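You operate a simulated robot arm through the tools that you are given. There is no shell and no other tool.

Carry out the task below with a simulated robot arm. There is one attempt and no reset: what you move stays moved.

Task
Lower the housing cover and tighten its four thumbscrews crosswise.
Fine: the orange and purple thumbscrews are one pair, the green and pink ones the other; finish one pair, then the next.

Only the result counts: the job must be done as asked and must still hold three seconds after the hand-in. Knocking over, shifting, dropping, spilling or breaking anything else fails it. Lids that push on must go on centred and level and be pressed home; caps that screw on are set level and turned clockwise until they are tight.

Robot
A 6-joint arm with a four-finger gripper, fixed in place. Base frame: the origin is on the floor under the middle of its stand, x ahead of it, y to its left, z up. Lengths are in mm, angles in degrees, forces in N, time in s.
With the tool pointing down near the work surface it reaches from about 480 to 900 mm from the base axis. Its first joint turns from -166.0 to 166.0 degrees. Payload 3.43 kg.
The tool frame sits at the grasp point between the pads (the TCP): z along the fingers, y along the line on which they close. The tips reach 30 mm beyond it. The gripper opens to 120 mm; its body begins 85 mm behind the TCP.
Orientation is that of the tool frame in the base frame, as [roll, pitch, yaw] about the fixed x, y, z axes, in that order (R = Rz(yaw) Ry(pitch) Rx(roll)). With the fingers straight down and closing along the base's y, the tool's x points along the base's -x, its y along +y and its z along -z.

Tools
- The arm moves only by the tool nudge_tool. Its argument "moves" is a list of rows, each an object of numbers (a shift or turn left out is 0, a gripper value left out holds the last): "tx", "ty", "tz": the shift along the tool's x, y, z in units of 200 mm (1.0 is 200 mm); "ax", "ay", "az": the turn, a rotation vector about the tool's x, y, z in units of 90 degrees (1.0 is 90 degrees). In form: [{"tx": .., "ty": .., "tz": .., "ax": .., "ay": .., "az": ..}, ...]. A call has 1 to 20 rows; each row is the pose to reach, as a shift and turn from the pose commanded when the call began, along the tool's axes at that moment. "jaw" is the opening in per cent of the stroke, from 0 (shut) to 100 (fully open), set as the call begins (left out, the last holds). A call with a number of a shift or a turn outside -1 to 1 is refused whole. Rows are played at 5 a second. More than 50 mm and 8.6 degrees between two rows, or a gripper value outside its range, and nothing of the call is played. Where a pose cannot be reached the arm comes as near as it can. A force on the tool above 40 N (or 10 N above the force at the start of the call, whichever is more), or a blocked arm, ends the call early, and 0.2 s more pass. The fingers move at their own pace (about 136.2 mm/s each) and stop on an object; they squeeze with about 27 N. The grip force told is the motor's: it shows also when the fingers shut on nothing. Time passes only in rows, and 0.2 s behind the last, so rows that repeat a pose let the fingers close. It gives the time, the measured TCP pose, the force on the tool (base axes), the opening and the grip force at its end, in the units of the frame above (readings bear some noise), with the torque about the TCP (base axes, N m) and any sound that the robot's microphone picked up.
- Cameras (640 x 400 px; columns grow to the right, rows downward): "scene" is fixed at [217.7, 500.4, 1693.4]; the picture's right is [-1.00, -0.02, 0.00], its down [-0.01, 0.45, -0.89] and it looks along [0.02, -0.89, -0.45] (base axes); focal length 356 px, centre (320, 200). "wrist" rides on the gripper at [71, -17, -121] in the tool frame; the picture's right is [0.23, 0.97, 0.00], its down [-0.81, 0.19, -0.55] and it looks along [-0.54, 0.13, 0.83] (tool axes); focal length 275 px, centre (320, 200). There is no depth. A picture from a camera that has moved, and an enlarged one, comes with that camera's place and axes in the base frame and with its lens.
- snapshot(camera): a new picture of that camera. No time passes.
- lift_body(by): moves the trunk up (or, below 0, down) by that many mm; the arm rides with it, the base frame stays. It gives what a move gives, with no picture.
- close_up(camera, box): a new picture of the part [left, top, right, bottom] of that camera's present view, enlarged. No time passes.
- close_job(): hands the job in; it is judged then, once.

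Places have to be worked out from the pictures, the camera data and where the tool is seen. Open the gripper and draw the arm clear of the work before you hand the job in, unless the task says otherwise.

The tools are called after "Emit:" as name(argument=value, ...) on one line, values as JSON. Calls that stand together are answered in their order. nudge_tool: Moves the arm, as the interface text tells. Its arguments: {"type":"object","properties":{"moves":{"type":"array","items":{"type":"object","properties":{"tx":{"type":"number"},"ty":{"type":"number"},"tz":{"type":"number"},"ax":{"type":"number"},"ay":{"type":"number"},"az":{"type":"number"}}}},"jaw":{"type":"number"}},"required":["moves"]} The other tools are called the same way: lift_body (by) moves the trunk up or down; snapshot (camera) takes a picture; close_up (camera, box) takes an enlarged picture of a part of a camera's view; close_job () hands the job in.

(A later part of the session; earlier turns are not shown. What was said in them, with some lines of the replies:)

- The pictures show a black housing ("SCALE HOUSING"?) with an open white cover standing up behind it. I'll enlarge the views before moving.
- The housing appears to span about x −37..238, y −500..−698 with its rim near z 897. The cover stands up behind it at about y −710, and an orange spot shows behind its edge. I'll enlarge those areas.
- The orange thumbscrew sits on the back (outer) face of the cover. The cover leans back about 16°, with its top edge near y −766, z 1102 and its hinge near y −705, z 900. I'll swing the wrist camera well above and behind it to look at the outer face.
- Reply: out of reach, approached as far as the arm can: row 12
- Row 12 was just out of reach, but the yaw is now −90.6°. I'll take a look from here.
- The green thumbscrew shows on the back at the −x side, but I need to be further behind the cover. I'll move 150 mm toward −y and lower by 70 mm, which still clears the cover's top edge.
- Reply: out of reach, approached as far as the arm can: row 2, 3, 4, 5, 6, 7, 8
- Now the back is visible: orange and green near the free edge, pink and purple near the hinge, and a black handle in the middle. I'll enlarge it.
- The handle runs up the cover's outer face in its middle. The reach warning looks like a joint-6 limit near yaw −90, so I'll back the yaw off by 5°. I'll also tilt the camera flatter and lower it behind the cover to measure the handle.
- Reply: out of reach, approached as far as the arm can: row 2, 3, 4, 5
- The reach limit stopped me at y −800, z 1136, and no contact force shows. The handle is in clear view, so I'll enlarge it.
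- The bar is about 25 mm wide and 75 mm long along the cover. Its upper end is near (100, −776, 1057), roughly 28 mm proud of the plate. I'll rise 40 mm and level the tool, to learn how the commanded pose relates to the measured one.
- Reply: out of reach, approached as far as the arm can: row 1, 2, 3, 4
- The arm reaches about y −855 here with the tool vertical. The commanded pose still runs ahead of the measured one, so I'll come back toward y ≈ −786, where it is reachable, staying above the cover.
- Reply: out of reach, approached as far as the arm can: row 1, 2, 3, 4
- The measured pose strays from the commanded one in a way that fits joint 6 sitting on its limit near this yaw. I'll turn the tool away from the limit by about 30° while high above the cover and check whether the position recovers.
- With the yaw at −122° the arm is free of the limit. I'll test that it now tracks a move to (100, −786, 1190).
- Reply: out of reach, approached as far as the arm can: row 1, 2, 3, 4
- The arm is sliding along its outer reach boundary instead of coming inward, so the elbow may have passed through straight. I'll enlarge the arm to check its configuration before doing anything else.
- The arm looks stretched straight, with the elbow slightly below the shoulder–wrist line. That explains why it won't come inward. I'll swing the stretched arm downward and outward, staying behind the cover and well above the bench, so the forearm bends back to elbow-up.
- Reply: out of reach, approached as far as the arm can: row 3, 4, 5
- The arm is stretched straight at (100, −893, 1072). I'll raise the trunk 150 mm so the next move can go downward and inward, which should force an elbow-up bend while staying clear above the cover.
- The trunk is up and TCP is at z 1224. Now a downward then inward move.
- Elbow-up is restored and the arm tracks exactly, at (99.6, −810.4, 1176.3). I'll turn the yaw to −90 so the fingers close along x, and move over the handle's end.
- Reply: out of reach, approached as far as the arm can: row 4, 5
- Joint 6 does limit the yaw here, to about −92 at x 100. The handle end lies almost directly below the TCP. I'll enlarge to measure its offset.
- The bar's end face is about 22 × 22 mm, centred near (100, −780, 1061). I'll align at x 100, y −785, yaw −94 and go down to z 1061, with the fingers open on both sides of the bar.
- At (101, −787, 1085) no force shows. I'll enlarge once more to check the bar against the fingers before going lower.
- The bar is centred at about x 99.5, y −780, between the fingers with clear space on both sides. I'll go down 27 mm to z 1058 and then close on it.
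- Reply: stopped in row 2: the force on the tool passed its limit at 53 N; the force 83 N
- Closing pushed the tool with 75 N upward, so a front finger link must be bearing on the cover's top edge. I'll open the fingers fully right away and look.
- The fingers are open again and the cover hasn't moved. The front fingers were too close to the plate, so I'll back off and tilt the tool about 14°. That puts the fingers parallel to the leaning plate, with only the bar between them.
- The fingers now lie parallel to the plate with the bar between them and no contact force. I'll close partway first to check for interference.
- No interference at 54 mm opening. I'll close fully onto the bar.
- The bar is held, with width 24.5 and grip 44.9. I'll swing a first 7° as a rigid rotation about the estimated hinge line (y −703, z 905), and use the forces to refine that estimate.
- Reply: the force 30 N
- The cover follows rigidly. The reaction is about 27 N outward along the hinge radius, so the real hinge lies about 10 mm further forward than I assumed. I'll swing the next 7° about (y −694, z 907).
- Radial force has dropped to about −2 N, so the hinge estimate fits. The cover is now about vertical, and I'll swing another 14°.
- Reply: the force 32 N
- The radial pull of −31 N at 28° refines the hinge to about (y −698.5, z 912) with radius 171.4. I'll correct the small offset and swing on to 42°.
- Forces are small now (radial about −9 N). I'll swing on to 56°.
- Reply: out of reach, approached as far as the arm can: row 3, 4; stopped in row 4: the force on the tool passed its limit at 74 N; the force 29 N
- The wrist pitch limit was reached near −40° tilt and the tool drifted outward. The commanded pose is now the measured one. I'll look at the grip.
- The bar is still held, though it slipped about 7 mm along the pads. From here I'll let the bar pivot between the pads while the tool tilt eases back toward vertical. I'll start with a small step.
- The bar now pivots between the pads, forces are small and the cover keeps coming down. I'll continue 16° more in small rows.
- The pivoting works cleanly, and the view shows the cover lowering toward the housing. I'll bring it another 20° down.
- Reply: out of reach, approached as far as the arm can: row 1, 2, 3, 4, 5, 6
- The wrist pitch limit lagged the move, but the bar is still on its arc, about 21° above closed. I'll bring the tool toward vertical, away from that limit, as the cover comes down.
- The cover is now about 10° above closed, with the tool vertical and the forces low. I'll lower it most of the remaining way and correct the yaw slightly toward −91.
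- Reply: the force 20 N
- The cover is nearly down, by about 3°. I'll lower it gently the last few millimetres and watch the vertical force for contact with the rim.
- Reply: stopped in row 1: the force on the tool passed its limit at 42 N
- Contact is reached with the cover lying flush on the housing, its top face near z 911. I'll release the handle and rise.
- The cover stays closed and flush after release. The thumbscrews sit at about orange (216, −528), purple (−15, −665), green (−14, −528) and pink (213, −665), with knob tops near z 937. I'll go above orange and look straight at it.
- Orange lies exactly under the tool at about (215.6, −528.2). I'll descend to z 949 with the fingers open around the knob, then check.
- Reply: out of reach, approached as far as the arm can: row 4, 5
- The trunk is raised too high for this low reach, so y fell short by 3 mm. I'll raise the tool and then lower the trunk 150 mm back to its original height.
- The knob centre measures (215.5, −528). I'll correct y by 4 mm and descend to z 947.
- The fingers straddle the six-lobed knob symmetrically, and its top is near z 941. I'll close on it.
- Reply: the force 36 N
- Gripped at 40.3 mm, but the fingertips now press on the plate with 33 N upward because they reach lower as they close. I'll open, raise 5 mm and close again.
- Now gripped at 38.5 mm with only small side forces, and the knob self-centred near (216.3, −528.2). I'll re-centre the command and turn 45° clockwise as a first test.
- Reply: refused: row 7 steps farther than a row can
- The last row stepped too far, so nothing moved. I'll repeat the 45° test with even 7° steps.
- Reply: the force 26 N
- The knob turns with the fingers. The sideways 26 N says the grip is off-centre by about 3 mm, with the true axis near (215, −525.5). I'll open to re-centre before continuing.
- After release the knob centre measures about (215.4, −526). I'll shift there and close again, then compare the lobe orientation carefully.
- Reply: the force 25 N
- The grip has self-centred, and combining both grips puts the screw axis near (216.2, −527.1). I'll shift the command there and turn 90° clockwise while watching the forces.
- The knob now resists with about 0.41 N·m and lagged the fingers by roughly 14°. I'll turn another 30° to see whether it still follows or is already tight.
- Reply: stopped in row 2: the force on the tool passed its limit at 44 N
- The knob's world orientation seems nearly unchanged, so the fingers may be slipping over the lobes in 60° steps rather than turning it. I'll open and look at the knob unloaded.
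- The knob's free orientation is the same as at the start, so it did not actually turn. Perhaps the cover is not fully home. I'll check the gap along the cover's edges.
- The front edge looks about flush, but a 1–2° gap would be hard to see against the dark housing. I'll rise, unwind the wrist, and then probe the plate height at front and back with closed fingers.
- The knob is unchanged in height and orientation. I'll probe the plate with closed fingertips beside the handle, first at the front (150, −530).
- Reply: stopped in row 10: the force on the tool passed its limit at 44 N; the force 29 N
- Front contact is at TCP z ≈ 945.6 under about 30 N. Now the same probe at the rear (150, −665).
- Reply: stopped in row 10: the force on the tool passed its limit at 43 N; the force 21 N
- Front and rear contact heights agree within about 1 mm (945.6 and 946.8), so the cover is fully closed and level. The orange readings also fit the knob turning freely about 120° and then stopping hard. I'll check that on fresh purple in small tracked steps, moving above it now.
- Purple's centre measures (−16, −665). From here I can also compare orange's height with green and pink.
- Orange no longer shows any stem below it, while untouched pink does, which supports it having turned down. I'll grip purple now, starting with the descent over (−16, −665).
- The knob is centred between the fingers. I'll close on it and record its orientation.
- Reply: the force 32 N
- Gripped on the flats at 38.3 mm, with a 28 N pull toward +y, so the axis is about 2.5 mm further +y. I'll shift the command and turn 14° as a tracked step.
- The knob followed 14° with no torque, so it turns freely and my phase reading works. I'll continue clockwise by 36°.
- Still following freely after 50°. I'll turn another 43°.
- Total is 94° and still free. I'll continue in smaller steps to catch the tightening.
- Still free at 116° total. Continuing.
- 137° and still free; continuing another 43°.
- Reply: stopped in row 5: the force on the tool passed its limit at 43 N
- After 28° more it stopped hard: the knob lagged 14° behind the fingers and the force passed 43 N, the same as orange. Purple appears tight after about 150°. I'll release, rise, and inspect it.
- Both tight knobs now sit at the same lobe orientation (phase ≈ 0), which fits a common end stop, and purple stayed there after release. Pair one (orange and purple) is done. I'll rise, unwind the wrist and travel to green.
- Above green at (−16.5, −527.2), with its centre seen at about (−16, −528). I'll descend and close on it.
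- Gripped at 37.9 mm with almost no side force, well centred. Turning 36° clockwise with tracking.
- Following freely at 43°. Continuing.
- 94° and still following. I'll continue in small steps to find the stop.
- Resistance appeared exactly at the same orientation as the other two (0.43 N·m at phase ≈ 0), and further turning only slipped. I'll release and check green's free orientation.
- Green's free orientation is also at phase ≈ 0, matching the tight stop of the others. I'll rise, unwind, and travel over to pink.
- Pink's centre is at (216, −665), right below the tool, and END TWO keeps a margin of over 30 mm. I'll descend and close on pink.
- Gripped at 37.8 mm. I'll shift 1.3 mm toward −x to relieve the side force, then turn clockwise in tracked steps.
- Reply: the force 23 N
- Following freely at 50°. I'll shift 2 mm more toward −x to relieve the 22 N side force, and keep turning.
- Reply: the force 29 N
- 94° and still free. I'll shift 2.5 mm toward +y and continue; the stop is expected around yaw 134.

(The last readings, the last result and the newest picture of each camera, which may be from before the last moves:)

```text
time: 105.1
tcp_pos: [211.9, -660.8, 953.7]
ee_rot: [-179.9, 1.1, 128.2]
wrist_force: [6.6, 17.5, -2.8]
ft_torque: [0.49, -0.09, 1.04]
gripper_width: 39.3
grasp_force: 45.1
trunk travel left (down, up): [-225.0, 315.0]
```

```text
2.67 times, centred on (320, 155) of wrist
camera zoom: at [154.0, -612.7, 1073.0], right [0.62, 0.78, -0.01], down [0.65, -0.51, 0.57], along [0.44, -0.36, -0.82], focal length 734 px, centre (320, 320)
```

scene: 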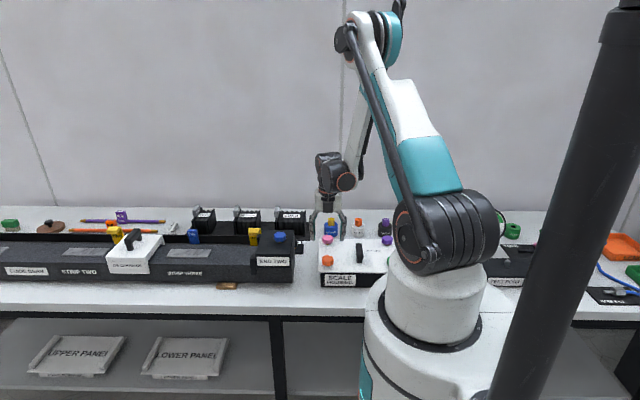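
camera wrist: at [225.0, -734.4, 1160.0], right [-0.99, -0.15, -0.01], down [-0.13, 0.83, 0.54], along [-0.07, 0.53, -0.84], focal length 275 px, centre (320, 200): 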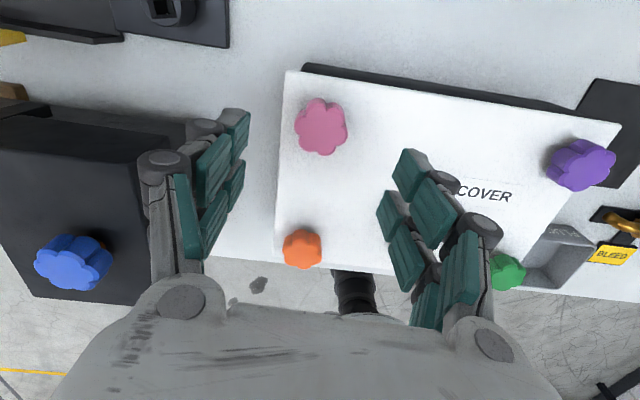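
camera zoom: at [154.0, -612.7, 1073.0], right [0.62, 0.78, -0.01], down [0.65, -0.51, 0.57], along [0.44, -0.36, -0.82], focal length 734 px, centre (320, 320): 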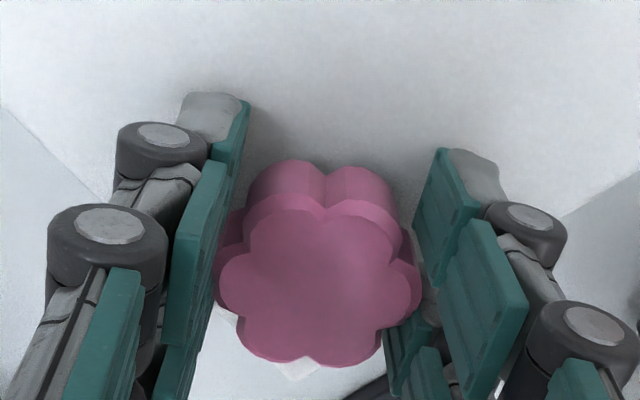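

Pink stopped hard with 1.04 N·m at the same orientation, so it is tight. I'll release it, rise clear, and inspect all four.

Emit:
nudge_tool(moves=[{}, {}], jaw=65)

Emit:
close_up(camera="wrist", box=[200, 80, 440, 230])

Emit:
nudge_tool(moves=[{"tz": -0.2}, {"tz": -0.4}, {"tz": -0.6}, {"tz": -0.8}, {"tz": -0.8}])

Emit:
snapshot(camera="wrist")

Emit:
close_up(camera="scene", box=[316, 228, 396, 278])

```text
time: 105.7
tcp_pos: [210.9, -664.1, 954.4]
ee_rot: [-179.9, 1.1, 128.1]
wrist_force: [0.5, 0.2, 0.6]
ft_torque: [0.01, -0.02, -0.02]
gripper_width: 78.0
grasp_force: 0.1
trunk travel left (down, up): [-225.0, 315.0]
```

```text
2.67 times, centred on (320, 155) of wrist
camera zoom: at [152.6, -615.0, 1072.7], right [0.62, 0.78, -0.01], down [0.65, -0.51, 0.57], along [0.44, -0.36, -0.82], focal length 734 px, centre (320, 320)
```

zoom: 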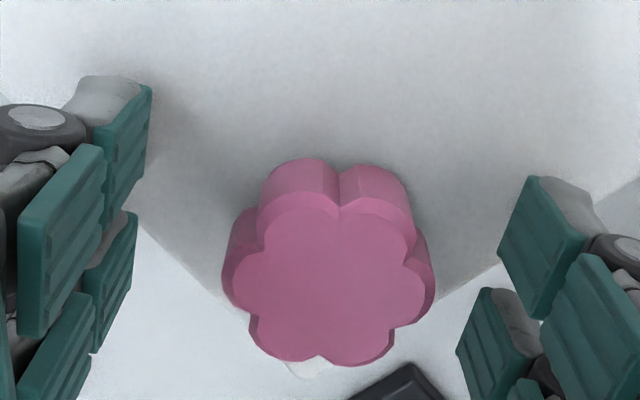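

```text
time: 106.9
tcp_pos: [210.2, -660.4, 1115.6]
ee_rot: [-179.9, 1.1, 128.4]
wrist_force: [-0.2, -1.2, 0.7]
ft_torque: [-0.03, 0.03, -0.01]
gripper_width: 78.1
grasp_force: 0.0
trunk travel left (down, up): [-225.0, 315.0]
```

```text
taken
camera wrist: at [152.5, -612.8, 1233.9], right [0.62, 0.78, -0.01], down [0.65, -0.51, 0.57], along [0.44, -0.36, -0.82], focal length 275 px, centre (320, 200)
```

wrist: 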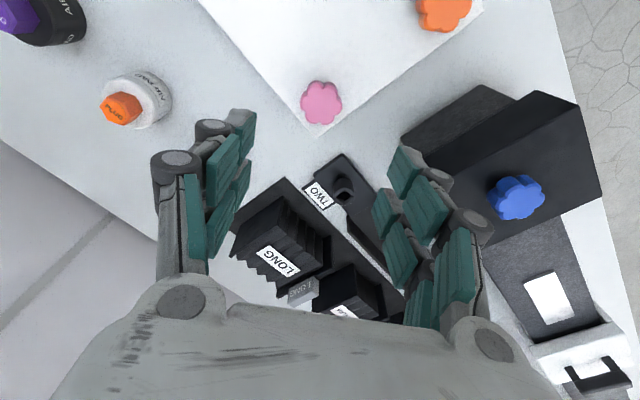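

```text
8.00 times, centred on (356, 253) of scene
camera zoom: at [217.7, 500.4, 1693.4], right [-1.0, -0.02, 0.0], down [-0.01, 0.45, -0.89], along [0.02, -0.89, -0.45], focal length 2845 px, centre (32, -224)
```

zoom: 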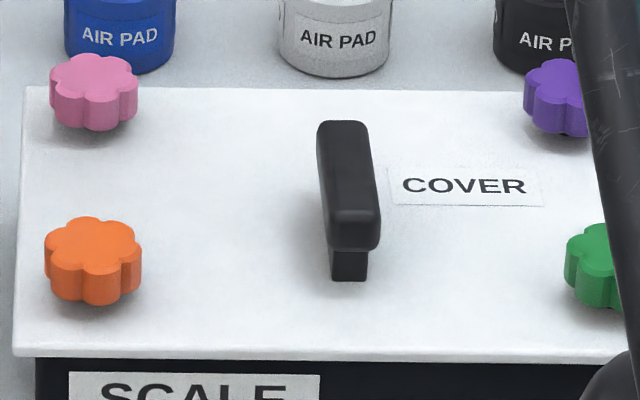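

All four knobs look alike and no stems show beneath them. I'll draw the arm up and clear so I can compare all four knobs in the scene view.

Emit:
nudge_tool(moves=[{"tz": -0.1}, {"tz": -0.2, "tx": 0.06, "ty": 0.024, "az": -0.06}, {"tz": -0.3, "tx": 0.15, "ty": 0.06, "az": -0.12}, {"tz": -0.4, "tx": 0.24, "ty": 0.095, "az": -0.18}, {"tz": -0.5, "tx": 0.33, "ty": 0.13, "az": -0.24}, {"tz": -0.6, "tx": 0.42, "ty": 0.167, "az": -0.3}, {"tz": -0.7, "tx": 0.51, "ty": 0.2, "az": -0.37}, {"tz": -0.7, "tx": 0.6, "ty": 0.24, "az": -0.44}, {"tz": -0.7, "tx": 0.68, "ty": 0.27, "az": -0.5}, {"tz": -0.7, "tx": 0.73, "ty": 0.29, "az": -0.56}])

Emit:
snapshot(camera="scene")

Emit:
close_up(camera="scene", box=[312, 228, 344, 248])

Emit:
close_up(camera="scene", box=[312, 247, 344, 267])

Emit:
close_up(camera="scene", box=[370, 228, 402, 248])

Emit:
close_up(camera="scene", box=[375, 247, 407, 267])

```text
time: 109.1
tcp_pos: [163.8, -505.5, 1251.7]
ee_rot: [-179.1, 0.5, 178.9]
wrist_force: [-0.1, -0.7, 0.0]
ft_torque: [0.0, 0.01, 0.01]
gripper_width: 77.9
grasp_force: 0.1
trunk travel left (down, up): [-225.0, 315.0]
```

```text
taken
```

scene: 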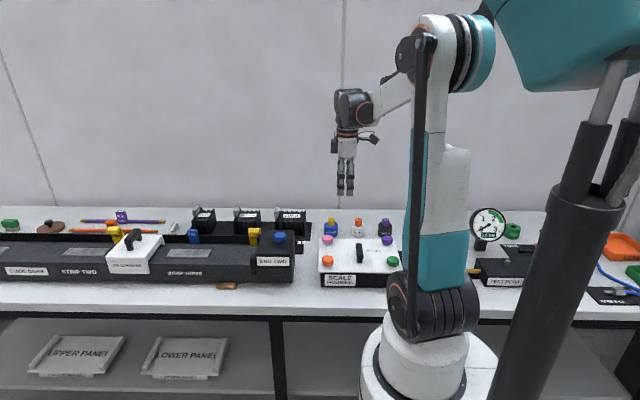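

```text
16.00 times, centred on (328, 238) of scene
camera zoom: at [217.7, 500.4, 1693.4], right [-1.0, -0.02, 0.0], down [-0.01, 0.45, -0.89], along [0.02, -0.89, -0.45], focal length 5690 px, centre (192, -408)
```

zoom: 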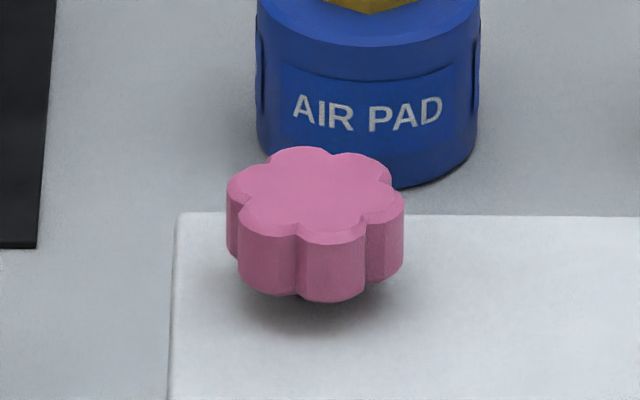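

```text
16.00 times, centred on (328, 257) of scene
camera zoom: at [217.7, 500.4, 1693.4], right [-1.0, -0.02, 0.0], down [-0.01, 0.45, -0.89], along [0.02, -0.89, -0.45], focal length 5690 px, centre (192, -712)
```

zoom: 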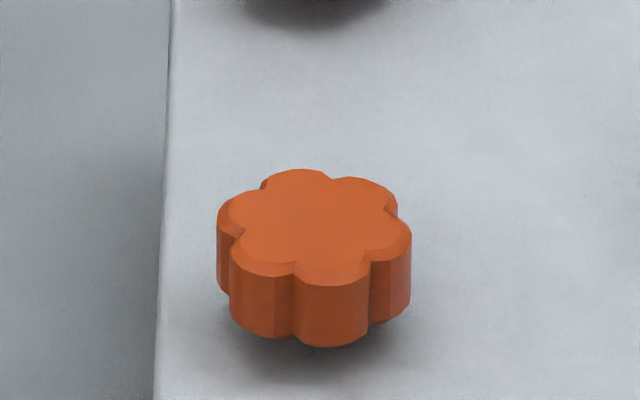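

```text
16.00 times, centred on (386, 238) of scene
camera zoom: at [217.7, 500.4, 1693.4], right [-1.0, -0.02, 0.0], down [-0.01, 0.45, -0.89], along [0.02, -0.89, -0.45], focal length 5690 px, centre (-736, -408)
```

zoom: 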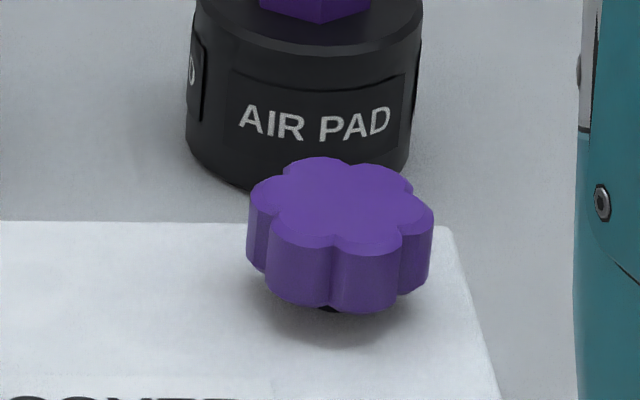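

```text
16.00 times, centred on (391, 257) of scene
camera zoom: at [217.7, 500.4, 1693.4], right [-1.0, -0.02, 0.0], down [-0.01, 0.45, -0.89], along [0.02, -0.89, -0.45], focal length 5690 px, centre (-816, -712)
```

zoom: 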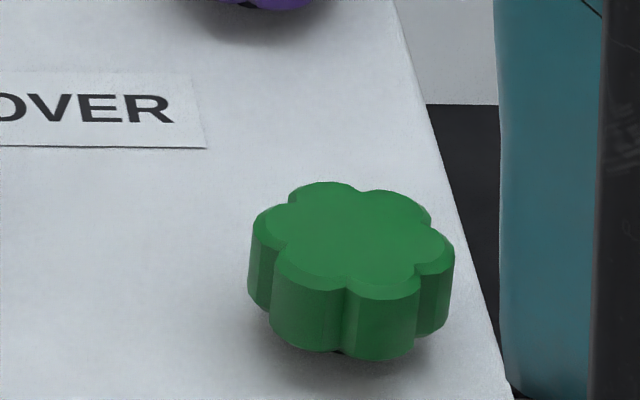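

All four knobs sit at the same end-stop orientation, the cover is flush and level, and nothing else has moved. The gripper is open and the arm is clear at its starting height, so I'm handing in.

Emit:
close_job()

```text
The job is handed in.
```

The housing cover is closed and all four thumbscrews are turned clockwise to their stop. I handed the job in without seeing the judge's result.

- **Cover:** I swung it down by its handle. Touching the plate at the front and rear gave heights within about 1 mm of each other, so it sits level and fully down.
- **Order:** Orange first, then purple to finish that pair. Green followed, then pink.
- **Tightness:** Each knob turned freely for about 115–150° and then stopped hard. All four ended at the same lobe orientation, which points to a common end stop.
- **Torque readings:** Pink held 1.04 N·m at the stop. I read about 0.4 N·m on orange and green. I got no usable torque reading on purple, which I judged tight from the hard stop and its orientation.
- **Early mishaps:** When I first tried to grip the handle, a finger pressed on the cover's top edge with about 75 N. My first grip on orange briefly pressed the fingertips on the plate with about 33 N. I saw no movement or damage from either.

Nothing else on the bench looked moved in the last picture. The gripper is open and the arm is back near its starting position.
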